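You operate a simulated robot arm through the tools that you are given. There is no shell and no other tool. Be economical: measure what you need, move in short steps, check, and stop when the job is done.

The job below is to be done with a simulated two-armed robot. You get a single attempt, and the scene is never put back.

TASK
Press the air bowl drain button three times. Press the tare button two times. Take the caked seed lump and leave it in the boot pan. Take the drive oil jug and put it on the top of the packing table. Fetch the rail grease brush and stand it on the top of the breaker bench. Put the silo sample cup with yellow ring on the top of the sack rest. Take the steel scoop with black grip and put it on the top of the sampling bench. Pick up the small tub with blue lid with one hand, pass it to the other hand and put it on the screen wash stand. Take the can cloth and put it on the top of the sampling bench. Put the round tin with green band on top of the cone seat plate. Put the oil bottle with black cap on the silo table away on the bottom shelf of the stock rack. Take the small tub with black lid on the silo table and put it away on the top shelf of the stock rack. Close the foots drawer. Lift the lid of the bin marked waste open. Any order will do. Set down upright: drive oil jug, rail grease brush, silo sample cup with yellow ring, small tub with blue lid, round tin with green band, oil bottle with black cap, small tub with black lid.

The check looks at the end state, three seconds after you hand in, the way a careful person would. Anything else that was tipped, shoved, dropped, spilled or broken makes it a failure. A push-on lid holds only when it is set on centred and level and pressed home; a screw cap is set on level and turned clockwise until tight. Flat cloth is picked up by pressing the open fingertips on it (5 to 10 N) and closing them slowly along it; thin cloth reads only 2 to 8 mm in the jaws.

THE ROBOT
Two 6-joint arms with two-finger grippers on one trunk, on a base that drives. Base frame: it is fixed to the floor where the robot stands at the start and does not move with it; the origin is under the middle of the robot, x ahead of it, y to its left, z up. Readings come in mm, degrees, newtons and seconds.
The left shoulder is at the start at [70, 176, 1065], the right one opposite. With the tool pointing down near the work surface each hand reaches from about 100 to 300 mm from the robot's upright axis, wherever it stands, measured 20 degrees to its own side. Places, roughly: air bowl drain button [600, 0, 1000]; boot pan (34x17x9 cm) [3900, -4600, 300]; bottom shelf of the stock rack [600, -9800, 100]; caked seed lump (6x5x5 cm) [2100, -3800, 700]; can cloth (7x6x4 cm) [-6000, -5600, 400]; cone seat plate (22x10x8 cm) [-3500, -9300, 900]; drive oil jug (16x9x13 cm) [-4200, -700, 800]; foots drawer [-1900, -3600, 600]; lid of the bin marked waste [-6500, -400, 900]; oil bottle with black cap (8x8x18 cm) [4200, -5000, 900]; rail grease brush (3x3x20 cm) [-4400, -800, 900]; round tin with green band (7x7x14 cm) [300, -9800, 200]; screen wash stand (50x24 cm) [-3360, -4480, 620]; silo sample cup with yellow ring (7x7x10 cm) [-6200, -600, 800]; small tub with black lid (8x8x11 cm) [4000, -5100, 900]; small tub with blue lid (8x8x11 cm) [-6600, -4500, 900]; steel scoop with black grip (20x8x4 cm) [-8200, -1900, 800]; tare button [2200, -3800, 1100]; top of the breaker bench [-2700, 2200, 700]; top of the packing table [-6400, -600, 700]; top of the sack rest (20x18 cm) [-4340, 900, 540]; top of the sampling bench [-6300, -5200, 900]; top shelf of the stock rack [600, -9800, 1200]. Payload 2.45 kg a hand.
Tool frame (each hand has its own): the origin (TCP) lies between the finger pads and is the grasp point; the fingertips stand 26 mm ahead of it; z points along the fingers, y is the line along which they close. The gripper opens to 96 mm. The gripper's body begins 69 mm behind the TCP.
Orientation is that of the tool frame in the base frame, as [roll, pitch, yaw] about the fixed x, y, z axes, in that order (R = Rz(yaw) Ry(pitch) Rx(roll)). With the fingers straight down and closing along the base's y, the tool's x points along the base's -x, its y along +y and its z along -z.

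THE INTERFACE
- The arms move only by the tool arm_command. It takes "left_rows", "right_rows" or both (then of equal length, played together; a hand with none holds still); each is a list of rows, each a list of 7 numbers: the opening, from 0 (shut) to 1 (fully open), then the shift along the tool's x, y, z in units of 50 mm (1.0 is 50 mm), then the turn, a rotation vector about the tool's x, y, z in units of 5 degrees (1.0 is 5 degrees). In form: [[grip, dx, dy, dz, rx, ry, rz], ...]. A call has 1 to 20 rows; each row shifts and turns the commanded pose from where the row before left it, along the tool's axes as they then stand. A call with a number of a shift or a turn outside -1 to 1 is refused whole. A row lasts 0.2 s, in which the tool goes at most 50 mm and 8.6 degrees; a call with a longer step from one row to the next is refused whole, and so is a gripper value outside its range. Where a pose cannot be reached the arm comes as near as it can. A force on the tool above 40 N (or 10 N above the force at the start of the call, whichever is more), or a blocked arm, ends the call early, and 0.2 s more pass. The fingers move at their own pace and stop on an object; they squeeze with about 44 N. The grip force told is the motor's: it shows also when the fingers shut on nothing. Time passes only in rows, and 0.2 s behind the last, so rows that do not move let the fingers close. The reply holds the time, the measured pose of the TCP, the force on the tool along the base axes, the opening and the grip force, in the units named above and with some noise, with the torque about the TCP (base axes, N m) and any sound that the robot's microphone picked up.
- Cameras (640 x 400 px; columns grow to the right, rows downward): "scene" is now at [143.4, 1.1, 1410.9]; the picture's right is [0.03, -1.00, 0.00], its down [-0.34, -0.01, -0.94] and it looks along [0.94, 0.03, -0.34] (base axes); focal length 265 px, centre (320, 200). "left" rides on the left gripper at [82, -3, -98] in its tool frame; the picture's right is [0.04, 1.00, 0.00], its down [-0.73, 0.03, -0.68] and it looks along [-0.68, 0.03, 0.73] (tool axes); focal length 256 px, centre (320, 200). "right" rides on the right gripper at [82, 3, -98] in its tool frame; the picture's right is [-0.04, 1.00, 0.00], its down [-0.73, -0.03, -0.68] and it looks along [-0.68, -0.03, 0.73] (tool axes); focal length 256 px, centre (320, 200). There is no depth. A picture from a camera that has moved, and an enlarged one, comes with that camera's place and axes in the base frame and with its lens.
- camera(camera): a new picture of that camera. No time passes.
- slide_trunk(by): slides the trunk up (or, below 0, down) by that many mm; the arms and the scene camera ride with it, the base frame stays. It gives what a move gives, with no picture.
- base_move(legs): drives the robot by 1 to 6 legs, each [ahead, left, turn to the left] in mm, mm and degrees, along the robot's own axes; the way and the turn of a leg run together, so that a leg with both is an arc; at most 1500 mm and 180 degrees a leg. The arms and the cameras ride along, it lands a little off, and it stops where it bumps. It gives what a move gives.
- turn_head(pan, tilt): turns the head with the scene camera to pan (to the left, within 86 degrees either way) and tilt (down, from -29 to 69), counted from straight ahead of the robot. It gives what a move gives.
- inspect(camera, box): a new picture of the part [left, top, right, bottom] of that camera's present view, enlarged. No time passes.
- job_done(): hands the job in; it is judged then, once.

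Work in short steps. Places have to be worked out from the pictures, the camera data and where the tool is seen: move nearer, look again, correct. Check each grasp and each placing, and mend what went wrong. You have 577 turns and 370 pictures in all, those below and enlarged ones among them. Open the grippers and draw the arms clear of the work before you hand the job in, unless the task says otherwise; then end with one line.

The tools are called after "Emit:" by a JSON object that holds its "method" and its "body". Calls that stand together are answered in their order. arm_command: Moves the arms, as the interface text tells. Its arguments: {"type":"object","properties":{"left_rows":{"type":"array"},"right_rows":{"type":"array"}},"required":[]} The other tools are called the same way: slide_trunk (by) slides the trunk up or down; base_move (legs) drives the base; turn_head (pan, tilt) turns the head that bears the scene camera; camera (camera) takes a picture; inspect (camera, box) takes an enlarged picture of a part of a camera's view; job_done () hands the job in.

At the start:

```text
t: 0.0
left_tool_pos: [587.9, 290.7, 1210.9]
left_tcp_rot: [180.0, 0.0, -180.0]
left_wrist_force: [0.0, 0.6, 0.0]
left_moment: [0.01, 0.0, 0.0]
left_width: 95.9
left_grip_force: 0.1
right_tool_pos: [576.9, -293.1, 1185.4]
right_tcp_rot: [180.0, 0.0, -180.0]
right_wrist_force: [0.2, -0.3, -1.0]
right_moment: [0.02, 0.02, -0.02]
right_width: 95.9
right_grip_force: 0.2
trunk travel left (down, up): [-550.0, 290.0]
robot x, y, heading: [-2.6, 1.3, 0.1]
head pan, tilt: [1.8, 20.1]
```

scene: 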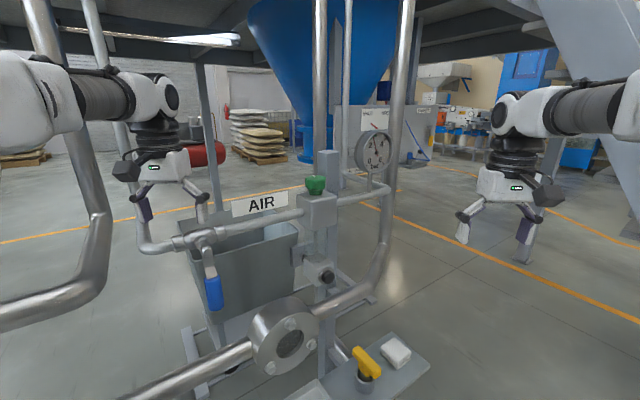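
right: 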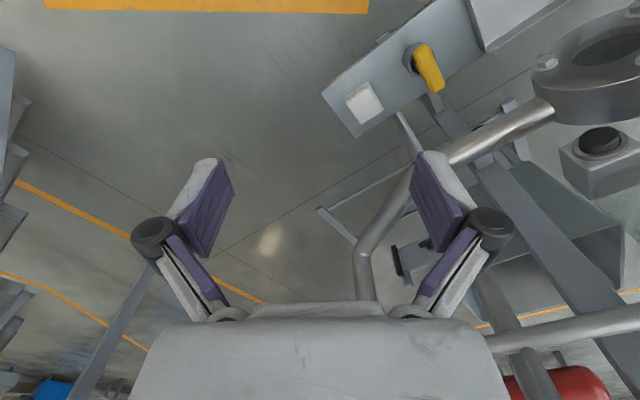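
left: 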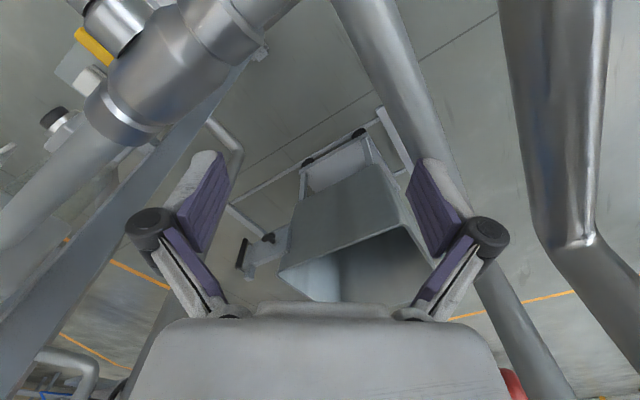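

I look closely at the presumed drain button in front of the robot.

Emit:
{"method": "inspect", "body": {"camera": "scene", "box": [240, 160, 400, 300]}}

Emit:
{"method": "inspect", "body": {"camera": "right", "box": [480, 40, 640, 240]}}

```text
2.86 times, centred on (320, 230) of scene
camera zoom: at [143.4, 1.1, 1410.9], right [0.03, -1.0, 0.0], down [-0.34, -0.01, -0.94], along [0.94, 0.03, -0.34], focal length 757 px, centre (320, 114)
```

zoom: 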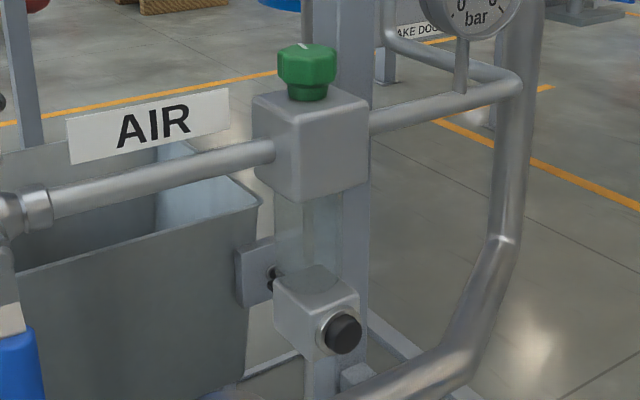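

```text
2.00 times, centred on (560, 140) of right
camera zoom: at [495.9, -290.0, 1282.2], right [0.04, 1.0, 0.0], down [0.73, -0.03, 0.68], along [0.68, -0.03, -0.73], focal length 512 px, centre (-160, 320)
```

zoom: 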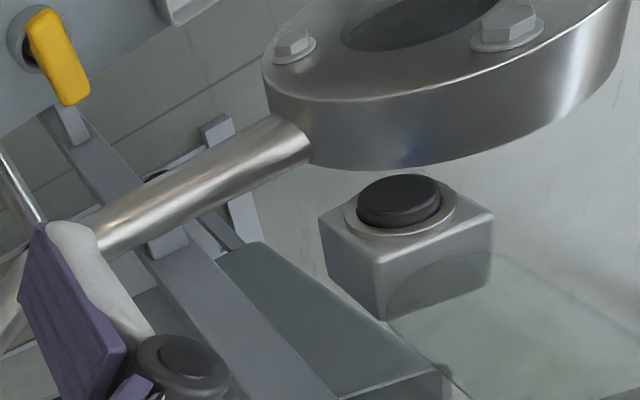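

Triangulating puts the button at about [647, 0, 1044], facing the robot and somewhat to its right. I turn the right tool forward with the gripper shut.

Emit:
{"method": "arm_command", "body": {"right_rows": [[0, 0, 0, 0, 0, -1, 0], [0, 0, 0, 0, 0, -1, 0], [0, 0, 0, 0, 0, -1, 0], [0, 0, 0, 0, 0, -1, 0], [0, 0, 0, 0, 0, -1, 0], [0, 0, 0, 0, 0, -1, 0], [0, 0, 0, 0, 0, -1, 0], [0, 0, 0, 0, 0, -1, 0], [0, 0, 0, 0, 0, -1, 0], [0, 0, 0, 0, 0, -1, 0], [0, 0, 0, 0, 0, -1, 0], [0, 0, 0, 0, 0, -1, 0], [0, 0, 0, 0, 0, -1, 0], [0, 0, 0, 0, 0, -1, 0], [0, 0, 0, 0, 0, -1, 0], [0, 0, 0, 0, 0, -1, 0], [0, 0, 0, 0, 0, -1, 0], [0, 0, 0, 0, 0, -1, 0]]}}

```text
t: 3.8
left_tool_pos: [589.3, 289.6, 1211.6]
left_tcp_rot: [179.9, 0.1, 180.0]
left_wrist_force: [-0.1, 0.0, 0.0]
left_moment: [0.02, -0.01, 0.0]
left_width: 96.1
left_grip_force: 0.1
right_tool_pos: [613.3, -329.1, 1173.1]
right_tcp_rot: [-171.4, 72.6, -177.3]
right_wrist_force: [0.5, -0.3, -0.1]
right_moment: [0.01, -0.02, 0.02]
right_width: 0.2
right_grip_force: 29.0
right hand out of reach, approached as far as the arm can: row 7, 8, 9, 10, 11, 12, 13, 14, 16, 17, 18
trunk travel left (down, up): [-550.0, 290.0]
robot x, y, heading: [1.9, -1.9, -0.0]
head pan, tilt: [1.8, 20.1]
```

The turn was nearly reached; I bring the hand in toward the button's right side and lower it, then look.

Emit:
{"method": "arm_command", "body": {"right_rows": [[0, 0.6, 0.8, -0.1, 0, 0, 0], [0, 0.6, 0.8, -0.1, 0, 0, 0], [0, 0.6, 0.8, -0.1, 0, 0, 0], [0, 0.6, 0.8, -0.1, 0, 0, 0], [0, 0.4, 0, 0, -1, 0, 0], [0, 0, 0, 0, -1, 0, 0], [0, 0, 0, 0, -1, 0, 0], [0, 0, 0, 0, -1, 0, 0], [0, 0, 0, 0, -1, 0, 0]]}}

Emit:
{"method": "camera", "body": {"camera": "scene"}}

Emit:
{"method": "camera", "body": {"camera": "right"}}

```text
refused: row 1 steps farther than a row can; nothing moved
```

```text
364 pictures are left
camera scene: at [143.2, 0.0, 1410.9], right [0.03, -1.0, 0.0], down [-0.34, -0.01, -0.94], along [0.94, 0.03, -0.34], focal length 265 px, centre (320, 200)
```

scene: 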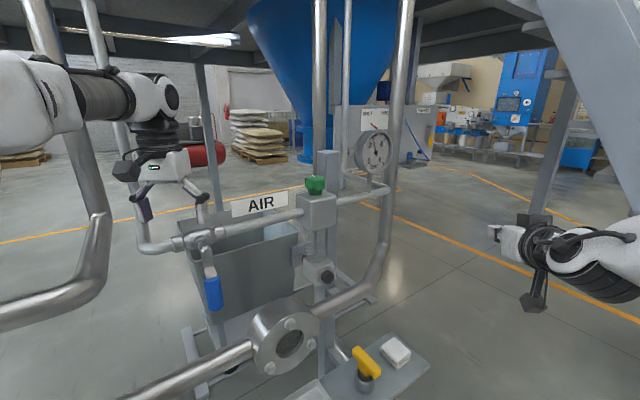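

```text
363 pictures are left
camera right: at [496.4, -317.5, 1122.7], right [0.11, 0.99, -0.01], down [-0.43, 0.05, 0.9], along [0.9, -0.09, 0.43], focal length 256 px, centre (320, 200)
```

right: 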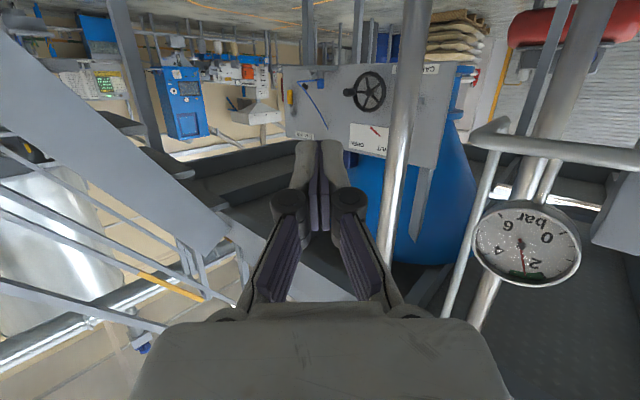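

The step was too long; I send it in smaller steps.

Emit:
{"method": "arm_command", "body": {"right_rows": [[0, 0.5, 0.8, 0, 0, 0, 0], [0, 0.5, 0.8, 0, 0, 0, 0], [0, 0.5, 0.8, 0, 0, 0, 0], [0, 0.5, 0.8, 0, 0, 0, 0], [0, 0.8, 0, 0, -1, 0, 0], [0, 0, 0, 0, -1, 0, 0], [0, 0, 0, 0, -1, 0, 0], [0, 0, 0, 0, -1, 0, 0], [0, 0, 0, 0, -1, 0, 0]]}}

Emit:
{"method": "camera", "body": {"camera": "scene"}}

```text
t: 5.8
left_tool_pos: [588.2, 290.0, 1211.0]
left_tcp_rot: [-180.0, -0.1, 180.0]
left_wrist_force: [0.3, 0.1, 0.3]
left_moment: [0.05, -0.01, -0.02]
left_width: 96.0
left_grip_force: 0.1
right_tool_pos: [673.2, -237.0, 1121.0]
right_tcp_rot: [-170.1, 71.1, -177.1]
right_wrist_force: [0.7, 0.0, -0.6]
right_moment: [0.03, 0.03, -0.02]
right_width: 0.0
right_grip_force: 28.6
right hand out of reach, approached as far as the arm can: row 1, 2, 3, 4, 5, 6, 7, 8, 9
trunk travel left (down, up): [-550.0, 290.0]
robot x, y, heading: [1.9, -0.4, 0.1]
head pan, tilt: [1.8, 20.1]
```

```text
362 pictures are left
camera scene: at [142.9, 1.0, 1410.9], right [0.03, -1.0, 0.0], down [-0.34, -0.01, -0.94], along [0.94, 0.03, -0.34], focal length 265 px, centre (320, 200)
```

scene: 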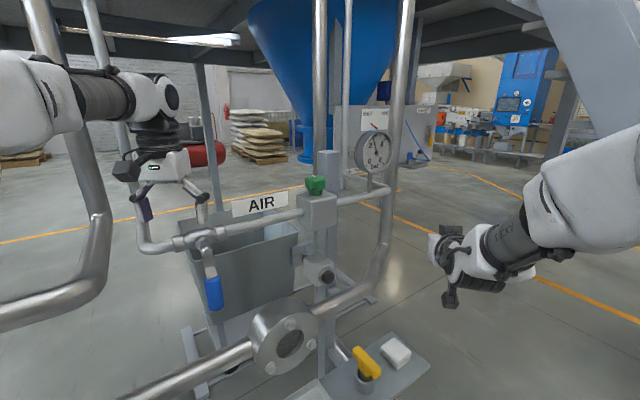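

The hand is too near the trunk for a level tool. I back the base 150 mm and then re-command the pose farther out.

Emit:
{"method": "base_move", "body": {"legs": [[-150, 0, 0]]}}

Emit:
{"method": "arm_command", "body": {"right_rows": [[0, 0, 0, 0, 0, 0, 0]]}}

```text
t: 6.7
left_tool_pos: [556.4, 291.3, 1211.1]
left_tcp_rot: [-180.0, 1.1, -179.5]
left_wrist_force: [1.2, 0.3, 1.1]
left_moment: [-0.06, 0.08, 0.03]
left_width: 96.9
left_grip_force: 0.1
right_tool_pos: [635.5, -236.6, 1120.5]
right_tcp_rot: [-169.9, 71.1, -177.0]
right_wrist_force: [0.3, 0.1, -0.2]
right_moment: [-0.01, 0.04, -0.01]
right_width: 0.0
right_grip_force: 28.4
trunk travel left (down, up): [-550.0, 290.0]
robot x, y, heading: [-35.1, -1.7, -0.1]
head pan, tilt: [1.8, 20.1]
stopped in leg 1: the force on the tool passed its limit at 73 N (the readings are from after the stop); the commanded pose is now the measured one
```

```text
t: 7.1
left_tool_pos: [556.4, 290.2, 1210.3]
left_tcp_rot: [180.0, 1.1, -179.6]
left_wrist_force: [2.2, 1.3, 1.3]
left_moment: [-0.08, 0.01, 0.1]
left_width: 96.9
left_grip_force: 0.0
right_tool_pos: [636.5, -238.8, 1119.9]
right_tcp_rot: [-170.1, 71.0, -177.1]
right_wrist_force: [0.6, -0.6, 1.0]
right_moment: [-0.01, 0.01, 0.01]
right_width: 0.0
right_grip_force: 28.6
trunk travel left (down, up): [-550.0, 290.0]
robot x, y, heading: [-38.9, 0.1, -0.1]
head pan, tilt: [1.8, 20.1]
```

The left hand bumped something during backing. I look at the left surroundings.

Emit:
{"method": "camera", "body": {"camera": "left"}}

Emit:
{"method": "camera", "body": {"camera": "scene"}}

```text
361 pictures are left
camera left: at [474.0, 285.5, 1308.4], right [-0.05, 1.0, 0.0], down [0.72, 0.03, 0.69], along [0.69, 0.03, -0.72], focal length 256 px, centre (320, 200)
```

left: 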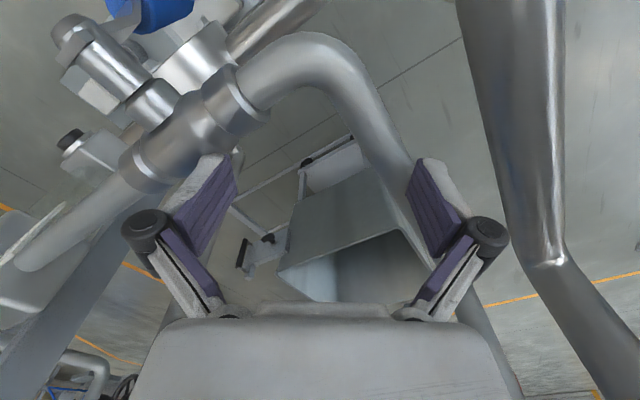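

```text
360 pictures are left
camera scene: at [106.9, 1.0, 1410.7], right [0.03, -1.0, 0.0], down [-0.34, -0.01, -0.94], along [0.94, 0.03, -0.34], focal length 265 px, centre (320, 200)
```

scene: 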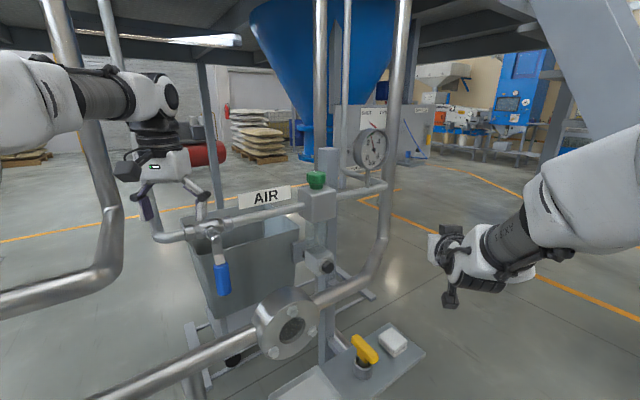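

The left fingers rest behind the AIR pipe's bend. I lift the left hand straight up, clear of the pipes.

Emit:
{"method": "arm_command", "body": {"left_rows": [[1, 0, 0, -0.6, 0, 0, 0], [1, 0, 0, -0.9, 0, 0, 0], [1, 0, 0, -0.9, 0, 0, 0], [1, 0, 0, -0.9, 0, 0, 0], [1, 0, 0, -0.9, 0, 0, 0]]}}

Emit:
{"method": "camera", "body": {"camera": "left"}}

```text
t: 8.3
left_tool_pos: [502.9, 286.9, 1343.0]
left_tcp_rot: [179.9, 1.1, -179.6]
left_wrist_force: [0.7, -0.5, -0.4]
left_moment: [0.01, 0.0, 0.01]
left_width: 95.9
left_grip_force: 0.0
left hand out of reach, approached as far as the arm can: row 3, 4, 5
right_tool_pos: [635.1, -237.2, 1121.6]
right_tcp_rot: [-170.1, 71.0, -177.1]
right_wrist_force: [0.6, -0.8, 0.5]
right_moment: [0.0, 0.04, 0.01]
right_width: 0.0
right_grip_force: 28.0
trunk travel left (down, up): [-550.0, 290.0]
robot x, y, heading: [-36.1, 1.9, -0.1]
head pan, tilt: [1.8, 20.1]
```

```text
359 pictures are left
camera left: at [420.3, 281.9, 1439.7], right [-0.05, 1.0, 0.0], down [0.72, 0.03, 0.69], along [0.69, 0.03, -0.72], focal length 256 px, centre (320, 200)
```

left: 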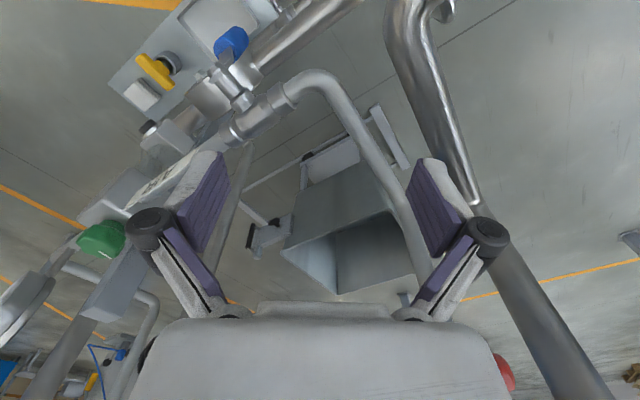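

The left hand is now above the pipes. I back the base away 150 mm.

Emit:
{"method": "base_move", "body": {"legs": [[-150, 0, 0]]}}

Emit:
{"method": "arm_command", "body": {"right_rows": [[0, 0.5, 0.8, 0, 0, 0, 0], [0, 0.5, 0.8, 0, 0, 0, 0], [0, 0.3, 0.8, 0, 0, 0, 0], [0, 0, 0, 0, 0, -1, 0], [0, 0, 0, 0, 0, -1, 0], [0, 0, 0, 0, 0, -1, 0]]}}

Emit:
{"method": "camera", "body": {"camera": "scene"}}

```text
t: 9.7
left_tool_pos: [355.1, 288.0, 1343.1]
left_tcp_rot: [-180.0, 1.2, -179.5]
left_wrist_force: [0.8, 0.6, 0.6]
left_moment: [0.0, -0.02, 0.01]
left_width: 96.0
left_grip_force: 0.1
right_tool_pos: [487.5, -237.2, 1121.1]
right_tcp_rot: [-170.1, 71.0, -177.0]
right_wrist_force: [0.0, -0.4, -0.4]
right_moment: [0.03, 0.0, 0.0]
right_width: 0.2
right_grip_force: 28.5
trunk travel left (down, up): [-550.0, 290.0]
robot x, y, heading: [-184.1, -0.8, -0.0]
head pan, tilt: [1.8, 20.1]
```

```text
t: 11.1
left_tool_pos: [354.8, 287.4, 1342.2]
left_tcp_rot: [179.9, 1.2, -179.6]
left_wrist_force: [-0.4, -0.3, 0.4]
left_moment: [-0.02, 0.04, 0.04]
left_width: 96.1
left_grip_force: 0.0
right_tool_pos: [581.2, -157.2, 1093.2]
right_tcp_rot: [-159.2, 86.0, -167.9]
right_wrist_force: [1.0, 0.4, -0.3]
right_moment: [0.01, 0.0, 0.02]
right_width: 0.0
right_grip_force: 28.5
right hand out of reach, approached as far as the arm can: row 1, 2, 3, 4, 5, 6
trunk travel left (down, up): [-550.0, 290.0]
robot x, y, heading: [-189.1, -4.0, 0.1]
head pan, tilt: [1.8, 20.1]
```

```text
358 pictures are left
camera scene: at [-42.9, 0.9, 1410.8], right [0.03, -1.0, 0.0], down [-0.34, -0.01, -0.94], along [0.94, 0.03, -0.34], focal length 265 px, centre (320, 200)
```

scene: 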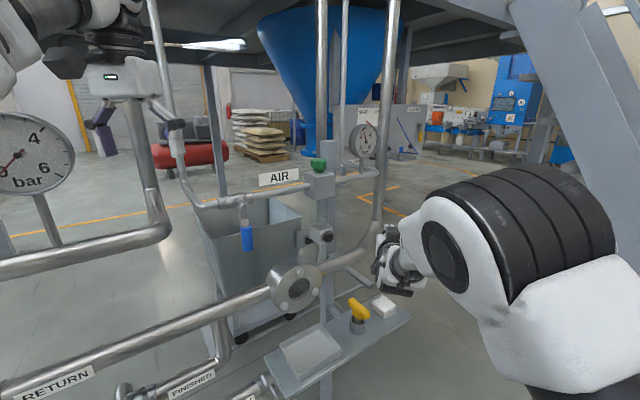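

The tool now points nearly level ahead. I shift left and down toward the pre-press spot while yawing left.

Emit:
{"method": "arm_command", "body": {"right_rows": [[0, 0.33, 0.6, 0, -1, 0, 0], [0, 0.33, 0.6, 0, -1, 0, 0], [0, 0.33, 0.5, 0, -1, 0, 0], [0, 0, 0, 0, -1, 0, 0], [0, 0, 0, 0, -1, 0, 0], [0, 0, 0, 0, -1, 0, 0]]}}

Emit:
{"method": "camera", "body": {"camera": "scene"}}

```text
t: 12.5
left_tool_pos: [354.7, 287.8, 1343.4]
left_tcp_rot: [-180.0, 1.3, -179.5]
left_wrist_force: [0.8, -0.2, -0.7]
left_moment: [0.02, -0.04, 0.0]
left_width: 96.1
left_grip_force: 0.1
right_tool_pos: [650.8, -35.4, 1046.7]
right_tcp_rot: [-148.4, 84.6, -142.7]
right_wrist_force: [1.2, -0.3, -0.1]
right_moment: [0.01, -0.01, 0.01]
right_width: 0.0
right_grip_force: 28.0
right hand out of reach, approached as far as the arm can: row 1, 2, 3, 4, 5, 6
trunk travel left (down, up): [-550.0, 290.0]
robot x, y, heading: [-185.8, 0.4, 0.1]
head pan, tilt: [1.8, 20.1]
```

```text
357 pictures are left
camera scene: at [-43.9, 1.1, 1410.9], right [0.03, -1.0, 0.0], down [-0.34, -0.01, -0.94], along [0.94, 0.03, -0.34], focal length 265 px, centre (320, 200)
```

scene: 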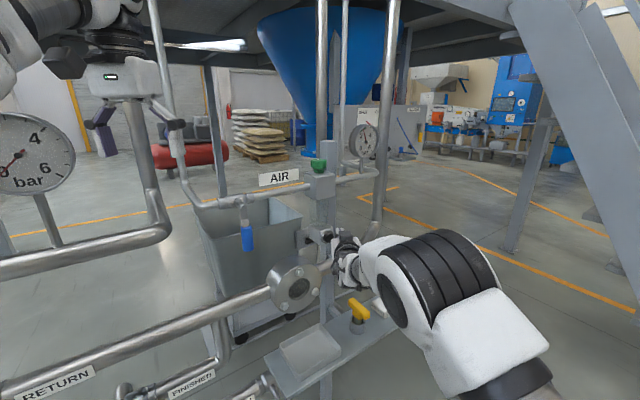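

The hand ends 65 mm farther ahead than commanded, so the arm still wants more room. I back the base 110 mm and view from the right camera.

Emit:
{"method": "base_move", "body": {"legs": [[-110, 0, 0]]}}

Emit:
{"method": "arm_command", "body": {"right_rows": [[0, 0, 0, 0, -1, 0, 0], [0, 0, 0, 0, -1, 0, 0], [0, 0, 0, 0, -1, 0, 0]]}}

Emit:
{"method": "inspect", "body": {"camera": "scene", "box": [240, 140, 480, 330]}}

```text
t: 13.7
left_tool_pos: [243.4, 287.3, 1342.5]
left_tcp_rot: [180.0, 1.2, -179.7]
left_wrist_force: [-0.1, 0.1, 0.1]
left_moment: [0.01, -0.02, 0.02]
left_width: 96.1
left_grip_force: 0.0
right_tool_pos: [541.4, -34.8, 1049.7]
right_tcp_rot: [-147.6, 84.9, -142.0]
right_wrist_force: [-0.3, 0.0, -0.3]
right_moment: [-0.04, 0.04, -0.02]
right_width: 0.0
right_grip_force: 28.6
trunk travel left (down, up): [-550.0, 290.0]
robot x, y, heading: [-293.3, 1.8, 0.3]
head pan, tilt: [1.8, 20.1]
```

```text
t: 14.5
left_tool_pos: [243.8, 287.9, 1341.4]
left_tcp_rot: [180.0, 1.1, -179.6]
left_wrist_force: [-0.3, -0.1, 0.6]
left_moment: [0.02, 0.01, -0.01]
left_width: 95.9
left_grip_force: 0.1
right_tool_pos: [540.9, -35.5, 1047.8]
right_tcp_rot: [-148.2, 84.8, -142.4]
right_wrist_force: [0.3, 0.8, -0.2]
right_moment: [-0.01, -0.01, -0.01]
right_width: 0.1
right_grip_force: 29.0
right hand out of reach, approached as far as the arm can: row 1, 2, 3
trunk travel left (down, up): [-550.0, 290.0]
robot x, y, heading: [-298.6, 2.7, -0.1]
head pan, tilt: [1.8, 20.1]
```

```text
2.11 times, centred on (360, 235) of scene
camera zoom: at [-154.1, 1.2, 1410.9], right [0.03, -1.0, 0.0], down [-0.34, -0.01, -0.94], along [0.94, 0.03, -0.34], focal length 558 px, centre (236, 126)
```

zoom: 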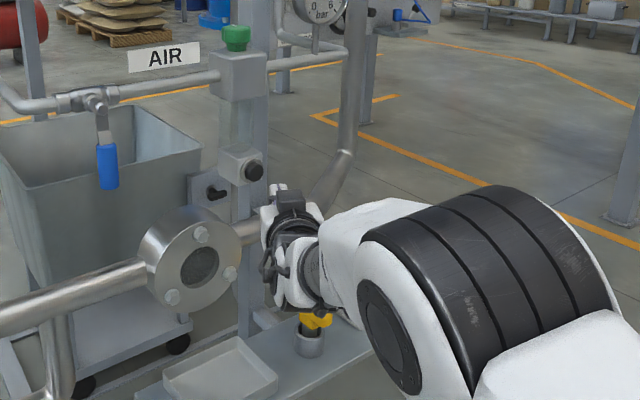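

The hand is just right of and before the button, pointing ahead. I look through the right camera to aim.

Emit:
{"method": "camera", "body": {"camera": "right"}}

```text
355 pictures are left
camera right: at [438.2, -46.3, 973.4], right [-0.1, 1.0, -0.01], down [-0.62, -0.05, 0.78], along [0.78, 0.08, 0.62], focal length 256 px, centre (320, 200)
```

right: 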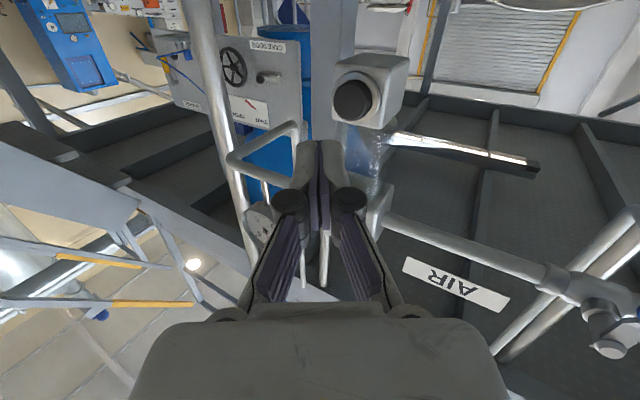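

Button is at about [647, 0, 1042] with normal about [-0.8, -0.6]. I approach to 25 mm from it, then probe along the normal.

Emit:
{"method": "arm_command", "body": {"right_rows": [[0, -0.01, 0.12, 0.6, 0, 0, 0], [0, -0.01, 0.06, 0.6, 0, 0, 0]]}}

Emit:
{"method": "camera", "body": {"camera": "right"}}

Emit:
{"method": "inspect", "body": {"camera": "scene", "box": [280, 160, 440, 260]}}

```text
t: 15.1
left_tool_pos: [244.7, 288.0, 1342.2]
left_tcp_rot: [179.9, 1.1, -179.6]
left_wrist_force: [0.8, -0.2, -0.5]
left_moment: [-0.01, 0.03, 0.01]
left_width: 95.9
left_grip_force: 0.0
right_tool_pos: [601.7, -19.6, 1043.6]
right_tcp_rot: [-148.3, 84.7, -142.7]
right_wrist_force: [0.0, -0.2, -0.2]
right_moment: [-0.02, 0.01, 0.03]
right_width: 0.0
right_grip_force: 28.2
trunk travel left (down, up): [-550.0, 290.0]
robot x, y, heading: [-297.3, 0.9, -0.2]
head pan, tilt: [1.8, 20.1]
```

```text
354 pictures are left
camera right: at [499.0, -31.0, 969.4], right [-0.1, 0.99, -0.01], down [-0.62, -0.05, 0.79], along [0.78, 0.08, 0.62], focal length 256 px, centre (320, 200)
```

right: 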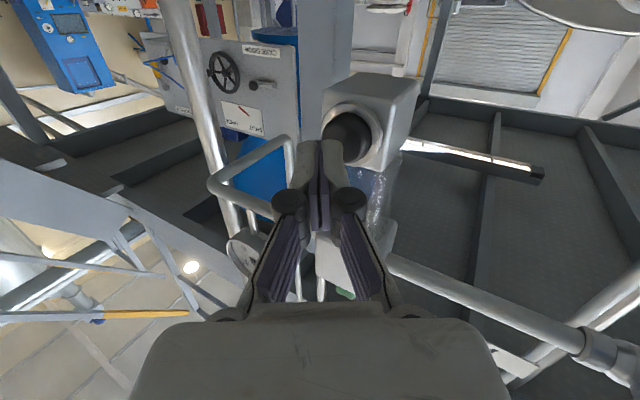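

```text
4.00 times, centred on (360, 210) of scene
camera zoom: at [-152.5, 0.7, 1410.7], right [0.03, -1.0, 0.0], down [-0.34, -0.01, -0.94], along [0.94, 0.03, -0.34], focal length 1060 px, centre (160, 160)
```

zoom: 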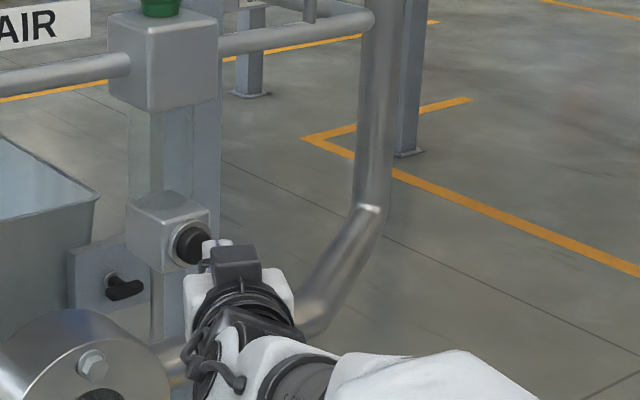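

The tip stands just to the right of and before the button face. I press along the normal in small steps.

Emit:
{"method": "arm_command", "body": {"right_rows": [[0, -0.01, 0.16, 0.05, 0, 0, 0], [0, -0.01, 0.1, 0.12, 0, 0, 0], [0, -0.01, 0.08, 0.12, 0, 0, 0], [0, -0.01, 0.08, 0.12, 0, 0, 0]]}}

Emit:
{"method": "inspect", "body": {"camera": "right", "box": [240, 60, 440, 220]}}

```text
t: 16.1
left_tool_pos: [240.1, 285.0, 1344.1]
left_tcp_rot: [179.8, 1.4, -179.6]
left_wrist_force: [-0.1, -0.2, 0.3]
left_moment: [0.0, 0.0, -0.02]
left_width: 96.0
left_grip_force: 0.0
right_tool_pos: [615.8, 0.0, 1043.9]
right_tcp_rot: [-148.5, 84.8, -142.8]
right_wrist_force: [-30.1, -11.5, -7.8]
right_moment: [-0.03, 0.07, 0.05]
right_width: 0.1
right_grip_force: 28.1
trunk travel left (down, up): [-550.0, 290.0]
robot x, y, heading: [-302.3, 1.7, -0.0]
head pan, tilt: [1.8, 20.1]
heard: click
```

```text
2.50 times, centred on (340, 140) of right
camera zoom: at [512.1, -11.0, 969.8], right [-0.1, 1.0, -0.01], down [-0.62, -0.06, 0.78], along [0.78, 0.08, 0.62], focal length 640 px, centre (270, 350)
```

zoom: 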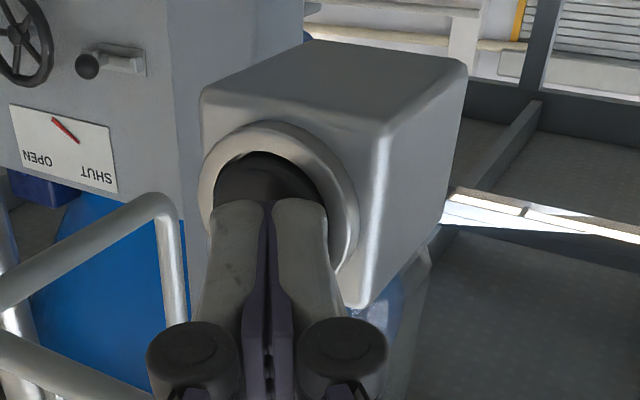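

A click: first press, button is fully in. I release fully and check the sound before pressing again.

Emit:
{"method": "arm_command", "body": {"right_rows": [[0, 0, -0.1, -0.2, 0, 0, 0], [0, 0, -0.1, -0.2, 0, 0, 0], [0, 0, 0, 0, 0, 0, 0], [0, 0, 0, 0, 0, 0, 0]]}}

Emit:
{"method": "arm_command", "body": {"right_rows": [[0, 0, 0.1, 0.2, 0, 0, 0], [0, 0, 0.1, 0.2, 0, 0, 0], [0, 0, 0, 0, 0, 0, 0]]}}

Emit:
{"method": "arm_command", "body": {"right_rows": [[0, 0, -0.1, -0.2, 0, 0, 0], [0, 0, -0.1, -0.2, 0, 0, 0], [0, 0, 0, 0, 0, 0, 0], [0, 0, 0, 0, 0, 0, 0]]}}

```text
t: 17.1
left_tool_pos: [243.4, 287.3, 1343.3]
left_tcp_rot: [-179.9, 1.2, -179.5]
left_wrist_force: [0.2, -0.5, 0.2]
left_moment: [0.03, 0.0, -0.01]
left_width: 96.2
left_grip_force: 0.0
right_tool_pos: [599.5, -8.3, 1045.8]
right_tcp_rot: [-147.5, 84.7, -141.8]
right_wrist_force: [-0.1, -0.4, 0.0]
right_moment: [0.0, 0.05, 0.02]
right_width: 0.0
right_grip_force: 28.2
trunk travel left (down, up): [-550.0, 290.0]
robot x, y, heading: [-299.1, -1.3, -0.1]
head pan, tilt: [1.8, 20.1]
```

```text
t: 17.9
left_tool_pos: [239.7, 285.7, 1343.5]
left_tcp_rot: [179.8, 1.4, -179.6]
left_wrist_force: [-0.5, -0.3, 0.3]
left_moment: [0.01, 0.02, 0.0]
left_width: 96.0
left_grip_force: 0.1
right_tool_pos: [614.8, -0.1, 1045.7]
right_tcp_rot: [-147.9, 84.9, -142.3]
right_wrist_force: [-32.8, -11.6, -4.5]
right_moment: [-0.05, 0.03, 0.1]
right_width: 0.0
right_grip_force: 28.5
trunk travel left (down, up): [-550.0, 290.0]
robot x, y, heading: [-296.5, -1.4, -0.3]
head pan, tilt: [1.8, 20.1]
heard: click
```

```text
t: 18.9
left_tool_pos: [243.6, 287.9, 1343.5]
left_tcp_rot: [-179.9, 1.2, -179.6]
left_wrist_force: [0.1, 0.8, -0.3]
left_moment: [0.02, -0.04, -0.02]
left_width: 96.1
left_grip_force: 0.0
right_tool_pos: [599.3, -9.0, 1045.3]
right_tcp_rot: [-147.5, 84.8, -141.8]
right_wrist_force: [0.1, -0.2, 0.5]
right_moment: [0.0, 0.0, 0.01]
right_width: 0.0
right_grip_force: 28.2
trunk travel left (down, up): [-550.0, 290.0]
robot x, y, heading: [-297.4, 1.1, -0.3]
head pan, tilt: [1.8, 20.1]
```

Two clicks, each on a full press. I make the third press and then draw off.

Emit:
{"method": "arm_command", "body": {"right_rows": [[0, 0, 0.1, 0.2, 0, 0, 0], [0, 0, 0.1, 0.2, 0, 0, 0], [0, 0, 0, 0, 0, 0, 0]]}}

Emit:
{"method": "arm_command", "body": {"right_rows": [[0, 0, -0.1, -0.2, 0, 0, 0], [0, 0, -0.1, -0.2, 0, 0, 0], [0, 0, -0.1, -0.9, 0, 0, 0], [0, 0, -0.1, -0.9, 0, 0, 0]]}}

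```text
t: 19.7
left_tool_pos: [238.6, 285.1, 1345.7]
left_tcp_rot: [179.8, 1.5, -179.6]
left_wrist_force: [0.7, 0.2, 0.1]
left_moment: [0.02, 0.02, 0.02]
left_width: 96.3
left_grip_force: 0.2
right_tool_pos: [614.9, 0.7, 1045.5]
right_tcp_rot: [-148.0, 84.9, -142.2]
right_wrist_force: [-28.3, -11.0, -5.7]
right_moment: [-0.04, 0.1, 0.04]
right_width: 0.0
right_grip_force: 28.7
trunk travel left (down, up): [-550.0, 290.0]
robot x, y, heading: [-295.5, 0.9, -0.3]
head pan, tilt: [1.8, 20.1]
heard: click
```

```text
t: 20.7
left_tool_pos: [244.3, 287.1, 1342.4]
left_tcp_rot: [179.8, 1.3, -179.5]
left_wrist_force: [0.0, -0.1, 0.3]
left_moment: [0.02, 0.02, 0.01]
left_width: 95.8
left_grip_force: 0.2
right_tool_pos: [539.7, -38.4, 1043.8]
right_tcp_rot: [-156.1, 84.4, -151.1]
right_wrist_force: [0.1, -0.6, -0.2]
right_moment: [-0.01, -0.02, 0.01]
right_width: 0.0
right_grip_force: 28.4
right hand out of reach, approached as far as the arm can: row 4
trunk travel left (down, up): [-550.0, 290.0]
robot x, y, heading: [-298.8, -2.7, 0.2]
head pan, tilt: [1.8, 20.1]
```

Three presses done. I back off to free floor and look to the right for a route to the tare station.

Emit:
{"method": "base_move", "body": {"legs": [[-300, 0, 0]]}}

Emit:
{"method": "turn_head", "body": {"pan": -70, "tilt": 8}}

Emit:
{"method": "camera", "body": {"camera": "scene"}}

```text
t: 22.8
left_tool_pos: [-57.8, 288.5, 1342.9]
left_tcp_rot: [-180.0, 1.3, -179.4]
left_wrist_force: [0.8, 0.1, 0.2]
left_moment: [-0.02, 0.04, -0.01]
left_width: 96.1
left_grip_force: 0.1
right_tool_pos: [239.2, -38.5, 1053.3]
right_tcp_rot: [-153.1, 85.0, -147.9]
right_wrist_force: [0.7, 0.9, -0.2]
right_moment: [0.01, 0.0, -0.01]
right_width: 0.1
right_grip_force: 28.5
trunk travel left (down, up): [-550.0, 290.0]
robot x, y, heading: [-597.6, 0.9, 0.3]
head pan, tilt: [1.8, 20.1]
```

```text
t: 24.2
left_tool_pos: [-57.8, 287.2, 1342.3]
left_tcp_rot: [180.0, 1.2, -179.4]
left_wrist_force: [0.4, -0.9, -0.4]
left_moment: [0.03, -0.03, -0.02]
left_width: 96.0
left_grip_force: 0.0
right_tool_pos: [239.5, -39.9, 1053.3]
right_tcp_rot: [-154.0, 85.0, -149.2]
right_wrist_force: [-0.4, 0.4, 0.0]
right_moment: [-0.01, -0.02, -0.02]
right_width: 0.1
right_grip_force: 28.2
trunk travel left (down, up): [-550.0, 290.0]
robot x, y, heading: [-596.6, 0.7, 0.3]
head pan, tilt: [-70.0, 8.0]
```

```text
351 pictures are left
camera scene: at [-515.6, -89.2, 1430.5], right [-0.94, -0.35, 0.0], down [-0.05, 0.13, -0.99], along [0.34, -0.93, -0.14], focal length 265 px, centre (320, 200)
```

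scene: 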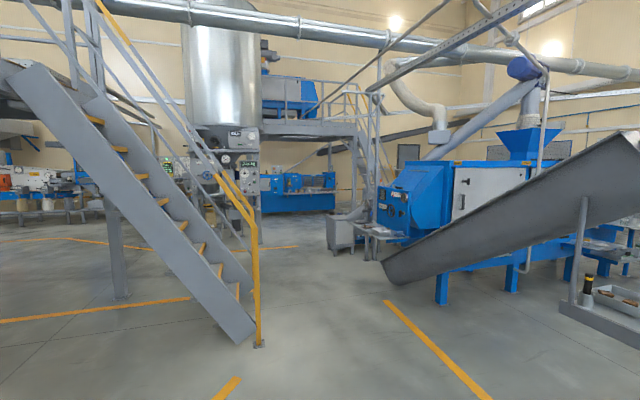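

The silo station with gauges is beyond the stairs; the way passes right of the stairs' foot at about (626, -1715). I turn right and drive to about (0, -2300).

Emit:
{"method": "base_move", "body": {"legs": [[0, 0, -75.5], [1200, 0, 0], [1170, 0, 0], [0, 0, 40]]}}

Emit:
{"method": "turn_head", "body": {"pan": -10, "tilt": 10}}

Emit:
{"method": "camera", "body": {"camera": "scene"}}

```text
t: 40.9
left_tool_pos: [619.0, -2349.1, 1342.4]
left_tcp_rot: [-180.0, 1.2, 145.7]
left_wrist_force: [0.5, 0.2, 0.5]
left_moment: [0.01, -0.01, -0.01]
left_width: 96.1
left_grip_force: 0.1
right_tool_pos: [674.3, -2787.9, 1053.1]
right_tcp_rot: [-154.0, 85.1, 176.2]
right_wrist_force: [0.6, -1.4, -1.3]
right_moment: [-0.01, -0.03, 0.0]
right_width: 0.0
right_grip_force: 28.9
trunk travel left (down, up): [-550.0, 290.0]
robot x, y, heading: [8.5, -2278.7, -34.8]
head pan, tilt: [-70.0, 8.0]
```

```text
t: 42.2
left_tool_pos: [618.3, -2348.1, 1342.6]
left_tcp_rot: [179.9, 1.3, 145.8]
left_wrist_force: [0.2, -0.5, -0.8]
left_moment: [0.0, 0.0, 0.0]
left_width: 96.0
left_grip_force: 0.1
right_tool_pos: [674.6, -2788.6, 1051.9]
right_tcp_rot: [-154.5, 85.1, 175.7]
right_wrist_force: [0.7, -0.2, 0.5]
right_moment: [0.0, -0.01, 0.0]
right_width: 0.1
right_grip_force: 28.3
trunk travel left (down, up): [-550.0, 290.0]
robot x, y, heading: [11.9, -2274.3, -34.5]
head pan, tilt: [-10.0, 10.0]
```

```text
350 pictures are left
camera scene: at [117.1, -2373.1, 1427.3], right [-0.7, -0.71, 0.0], down [-0.12, 0.12, -0.98], along [0.7, -0.69, -0.17], focal length 265 px, centre (320, 200)
```

scene: 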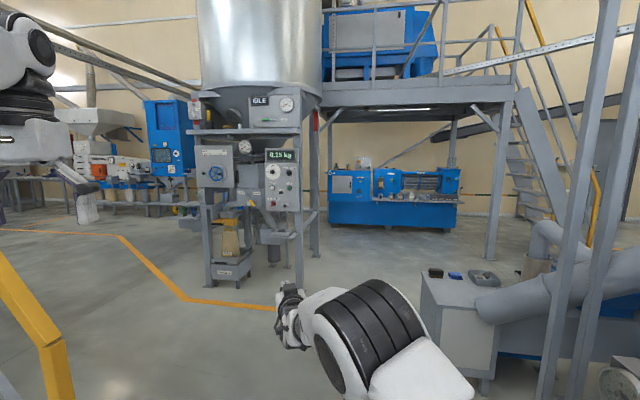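

The silo station with its weigh panel is in view; I enlarge it.

Emit:
{"method": "inspect", "body": {"camera": "scene", "box": [180, 80, 340, 290]}}

```text
1.90 times, centred on (260, 185) of scene
camera zoom: at [117.1, -2373.1, 1427.3], right [-0.7, -0.71, 0.0], down [-0.12, 0.12, -0.98], along [0.7, -0.69, -0.17], focal length 505 px, centre (434, 229)
```

zoom: 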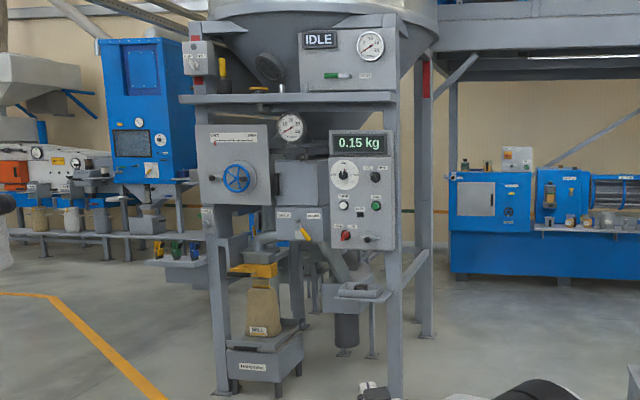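

I drive 1450 mm closer to the panel, straight ahead, and look again.

Emit:
{"method": "base_move", "body": {"legs": [[1450, 0, -1]]}}

Emit:
{"method": "turn_head", "body": {"pan": 0, "tilt": 15}}

Emit:
{"method": "camera", "body": {"camera": "scene"}}

```text
t: 49.4
left_tool_pos: [1810.4, -3205.0, 1342.3]
left_tcp_rot: [179.8, 1.2, 144.7]
left_wrist_force: [0.5, -0.1, -0.3]
left_moment: [-0.03, -0.01, 0.03]
left_width: 95.9
left_grip_force: 0.1
right_tool_pos: [1860.2, -3646.4, 1053.6]
right_tcp_rot: [-154.4, 85.0, 174.5]
right_wrist_force: [-0.7, -0.5, 0.1]
right_moment: [0.0, 0.02, 0.03]
right_width: 0.1
right_grip_force: 28.4
trunk travel left (down, up): [-550.0, 290.0]
robot x, y, heading: [1203.9, -3121.8, -35.9]
head pan, tilt: [-10.0, 10.0]
```

```text
t: 50.2
left_tool_pos: [1811.8, -3204.6, 1342.4]
left_tcp_rot: [179.8, 1.2, 144.6]
left_wrist_force: [0.3, 0.3, 0.7]
left_moment: [0.01, -0.01, 0.0]
left_width: 96.1
left_grip_force: 0.0
right_tool_pos: [1859.5, -3646.5, 1052.6]
right_tcp_rot: [-154.8, 85.0, 174.1]
right_wrist_force: [0.6, -0.6, 0.3]
right_moment: [0.01, -0.02, -0.02]
right_width: 0.2
right_grip_force: 28.9
trunk travel left (down, up): [-550.0, 290.0]
robot x, y, heading: [1205.9, -3120.2, -35.8]
head pan, tilt: [0.0, 15.0]
```

```text
348 pictures are left
camera scene: at [1321.7, -3207.4, 1419.1], right [-0.59, -0.81, 0.0], down [-0.21, 0.15, -0.97], along [0.78, -0.57, -0.26], focal length 265 px, centre (320, 200)
```

scene: 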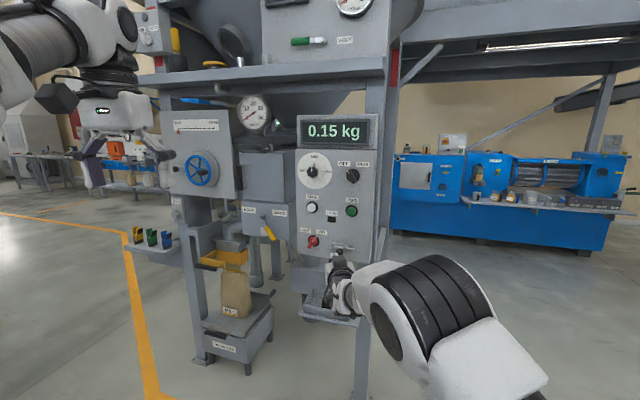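

Emit:
{"method": "inspect", "body": {"camera": "scene", "box": [280, 110, 400, 260]}}

Emit:
{"method": "inspect", "body": {"camera": "scene", "box": [190, 210, 390, 380]}}

```text
2.67 times, centred on (340, 185) of scene
camera zoom: at [1321.7, -3207.4, 1419.1], right [-0.59, -0.81, 0.0], down [-0.21, 0.15, -0.97], along [0.78, -0.57, -0.26], focal length 707 px, centre (267, 240)
```

zoom: 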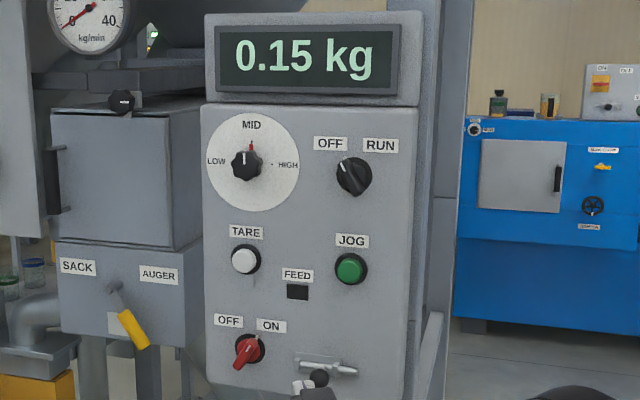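

```text
2.35 times, centred on (290, 295) of scene
camera zoom: at [1321.7, -3207.4, 1419.1], right [-0.59, -0.81, 0.0], down [-0.21, 0.15, -0.97], along [0.78, -0.57, -0.26], focal length 624 px, centre (391, -24)
```

zoom: 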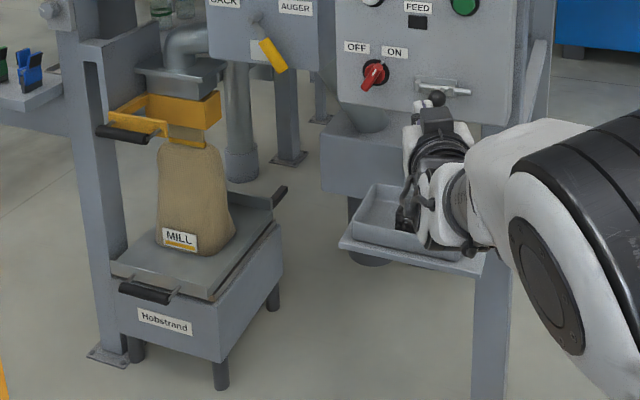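

The TARE button is the white one, on a ray giving about (2200, -3808, 1101). I triangulate with the right camera.

Emit:
{"method": "camera", "body": {"camera": "right"}}

```text
345 pictures are left
camera right: at [1771.0, -3592.0, 977.7], right [0.52, 0.86, 0.0], down [-0.53, 0.32, 0.79], along [0.67, -0.41, 0.62], focal length 256 px, centre (320, 200)
```

right: 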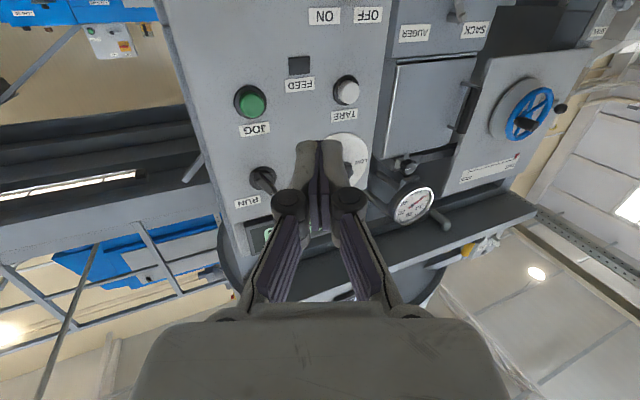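

Triangulation: TARE at (2194, -3799, 1104), JOG at (2060, -3898, 1103), so the panel faces (-0.59, 0.80). I reposition square to it with a standoff and raise the trunk 52 mm.

Emit:
{"method": "base_move", "body": {"legs": [[126, 505, 0], [0, 0, -22.2]]}}

Emit:
{"method": "slide_trunk", "body": {"by": 52}}

Emit:
{"method": "camera", "body": {"camera": "scene"}}

Emit:
{"method": "camera", "body": {"camera": "right"}}

```text
t: 54.4
left_tool_pos: [2133.3, -3089.9, 1343.1]
left_tcp_rot: [179.8, 1.2, 122.8]
left_wrist_force: [-0.6, -0.6, -0.5]
left_moment: [-0.01, -0.01, -0.01]
left_width: 95.9
left_grip_force: 0.1
right_tool_pos: [2013.9, -3515.9, 1053.0]
right_tcp_rot: [-154.5, 85.0, 152.6]
right_wrist_force: [0.0, 0.3, 0.1]
right_moment: [0.0, -0.02, -0.02]
right_width: 0.0
right_grip_force: 28.3
trunk travel left (down, up): [-550.0, 290.0]
robot x, y, heading: [1601.6, -2787.5, -57.7]
head pan, tilt: [0.0, 15.0]
```

```text
t: 55.3
left_tool_pos: [2134.9, -3091.3, 1395.0]
left_tcp_rot: [-180.0, 1.1, 122.8]
left_wrist_force: [-0.8, 0.3, -0.2]
left_moment: [0.01, 0.0, 0.03]
left_width: 95.7
left_grip_force: 0.0
right_tool_pos: [2013.7, -3518.0, 1105.0]
right_tcp_rot: [-154.8, 85.0, 152.3]
right_wrist_force: [0.1, 0.7, 0.4]
right_moment: [0.0, -0.03, 0.0]
right_width: 0.2
right_grip_force: 28.6
trunk travel left (down, up): [-602.0, 238.0]
robot x, y, heading: [1600.5, -2788.6, -57.7]
head pan, tilt: [0.0, 15.0]
```

```text
344 pictures are left
camera scene: at [1678.7, -2910.3, 1471.1], right [-0.84, -0.54, 0.0], down [-0.14, 0.22, -0.97], along [0.52, -0.82, -0.26], focal length 265 px, centre (320, 200)
```

scene: 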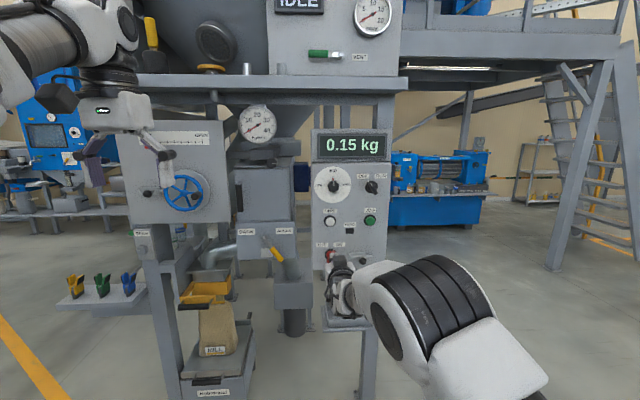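

```text
343 pictures are left
camera right: at [1951.7, -3434.1, 1029.5], right [0.8, 0.6, 0.0], down [-0.37, 0.49, 0.79], along [0.47, -0.63, 0.62], focal length 256 px, centre (320, 200)
```

right: 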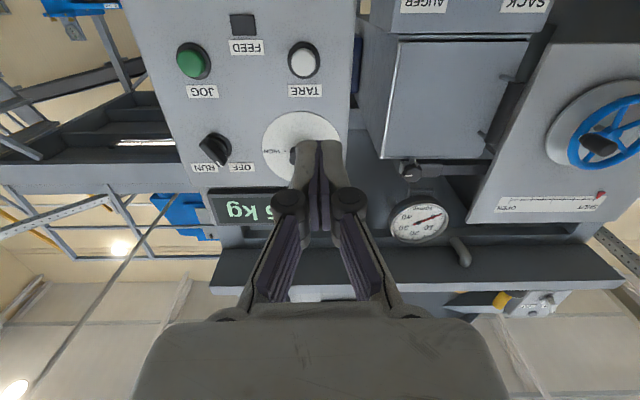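

The hand is square to the panel; TARE confirmed at (2193, -3800, 1103). I drive 245 mm ahead, leaving about 40 mm gap.

Emit:
{"method": "base_move", "body": {"legs": [[245, -1, 0]]}}

Emit:
{"method": "inspect", "body": {"camera": "right", "box": [200, 0, 440, 150]}}

Emit:
{"method": "camera", "body": {"camera": "scene"}}

```text
t: 57.1
left_tool_pos: [2261.3, -3296.4, 1394.3]
left_tcp_rot: [-180.0, 1.4, 122.6]
left_wrist_force: [0.9, 0.5, 0.3]
left_moment: [-0.01, 0.04, -0.01]
left_width: 96.1
left_grip_force: 0.0
right_tool_pos: [2141.3, -3722.7, 1105.8]
right_tcp_rot: [-154.5, 85.0, 152.5]
right_wrist_force: [0.0, -0.9, -0.3]
right_moment: [-0.02, 0.05, -0.02]
right_width: 0.0
right_grip_force: 28.5
trunk travel left (down, up): [-602.0, 238.0]
robot x, y, heading: [1729.9, -2989.5, -57.8]
head pan, tilt: [0.0, 15.0]
```

```text
2.67 times, centred on (320, 75) of right
camera zoom: at [2079.3, -3640.2, 1030.1], right [0.8, 0.6, 0.0], down [-0.37, 0.49, 0.78], along [0.47, -0.63, 0.62], focal length 683 px, centre (320, 533)
```

zoom: 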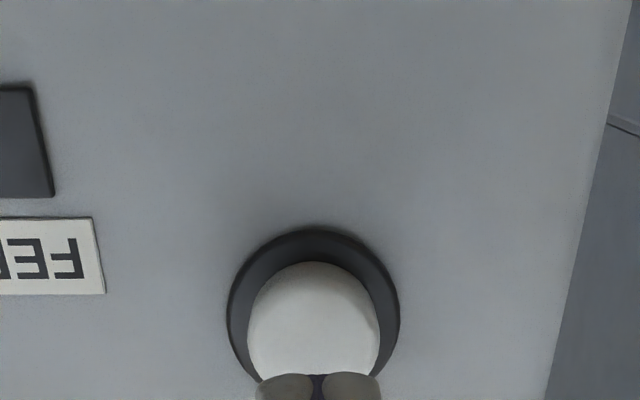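

```text
341 pictures are left
camera scene: at [1806.8, -3115.9, 1471.2], right [-0.85, -0.53, 0.0], down [-0.14, 0.22, -0.97], along [0.52, -0.82, -0.26], focal length 265 px, centre (320, 200)
```

scene: 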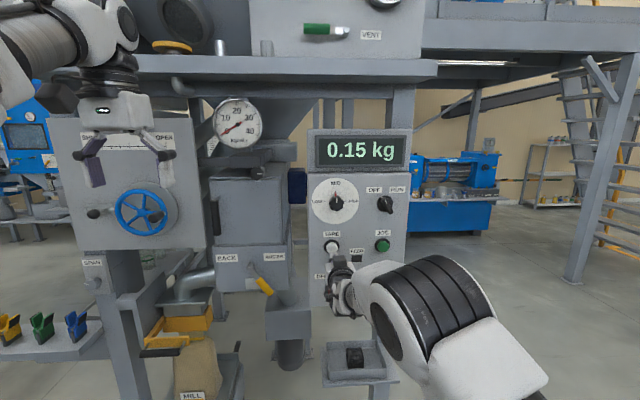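

The white button lies right ahead of the closed fingertips. I advance 45 mm then inch in until a click.

Emit:
{"method": "arm_command", "body": {"right_rows": [[0, -0.03, 0, 0.3, 0, 0, 0], [0, -0.03, 0, 0.3, 0, 0, 0], [0, -0.03, 0, 0.3, 0, 0, 0], [0, 0, 0, 0.14, 0, 0, 0], [0, 0, 0, 0.14, 0, 0, 0]]}}

```text
t: 58.4
left_tool_pos: [2256.0, -3291.9, 1398.0]
left_tcp_rot: [179.9, 1.5, 122.6]
left_wrist_force: [-0.1, -0.9, 0.8]
left_moment: [-0.02, 0.05, 0.0]
left_width: 96.0
left_grip_force: 0.1
right_tool_pos: [2172.5, -3765.7, 1105.8]
right_tcp_rot: [-154.2, 84.8, 152.9]
right_wrist_force: [-18.5, 23.1, 1.0]
right_moment: [-0.18, -0.3, -0.07]
right_width: 6.1
right_grip_force: 28.8
trunk travel left (down, up): [-602.0, 238.0]
robot x, y, heading: [1728.6, -2989.2, -57.8]
head pan, tilt: [0.0, 15.0]
heard: click
stopped in row 5 (right hand): the force on the tool passed its limit at 47 N (the readings are from after the stop); the commanded pose is now the measured one
```

A click was heard. I release, check the display, then press once more.

Emit:
{"method": "arm_command", "body": {"right_rows": [[0, 0, 0, -0.2, 0, 0, 0], [0, 0, 0, -0.2, 0, 0, 0], [0, 0, 0, 0, 0, 0, 0], [0, 0, 0, 0, 0, 0, 0]]}}

Emit:
{"method": "inspect", "body": {"camera": "scene", "box": [290, 120, 430, 400]}}

```text
t: 59.4
left_tool_pos: [2260.7, -3297.2, 1395.1]
left_tcp_rot: [179.9, 1.2, 122.6]
left_wrist_force: [0.6, -0.2, -0.5]
left_moment: [-0.02, 0.0, -0.01]
left_width: 96.1
left_grip_force: 0.0
right_tool_pos: [2164.2, -3753.1, 1100.7]
right_tcp_rot: [-156.0, 84.6, 151.2]
right_wrist_force: [0.6, -1.2, -0.6]
right_moment: [0.02, -0.01, 0.03]
right_width: 0.0
right_grip_force: 28.5
trunk travel left (down, up): [-602.0, 238.0]
robot x, y, heading: [1730.6, -2992.4, -57.8]
head pan, tilt: [0.0, 15.0]
```

```text
1.43 times, centred on (360, 260) of scene
camera zoom: at [1806.8, -3115.9, 1471.1], right [-0.85, -0.53, 0.0], down [-0.14, 0.22, -0.97], along [0.52, -0.82, -0.26], focal length 379 px, centre (263, 114)
```

zoom: 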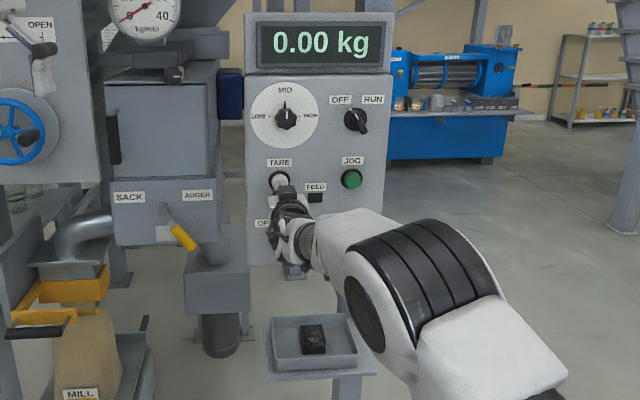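

Display reads 0.00 kg after the first press. Second press now, gently.

Emit:
{"method": "arm_command", "body": {"right_rows": [[0, -0.05, 0, 0.15, 0, 0, 0], [0, 0, 0, 0.12, 0, 0, 0], [0, 0, 0, 0.06, 0, 0, 0], [0, 0, 0, 0, 0, 0, 0]]}}

```text
t: 60.4
left_tool_pos: [2258.7, -3294.3, 1396.3]
left_tcp_rot: [179.8, 1.3, 122.7]
left_wrist_force: [0.2, -0.4, 0.4]
left_moment: [0.02, 0.0, 0.0]
left_width: 96.1
left_grip_force: 0.1
right_tool_pos: [2173.8, -3764.0, 1102.6]
right_tcp_rot: [-155.8, 84.6, 151.4]
right_wrist_force: [-11.5, 15.8, -5.6]
right_moment: [-0.05, -0.04, -0.02]
right_width: 6.2
right_grip_force: 29.0
trunk travel left (down, up): [-602.0, 238.0]
robot x, y, heading: [1730.1, -2992.9, -57.8]
head pan, tilt: [0.0, 15.0]
heard: click
```

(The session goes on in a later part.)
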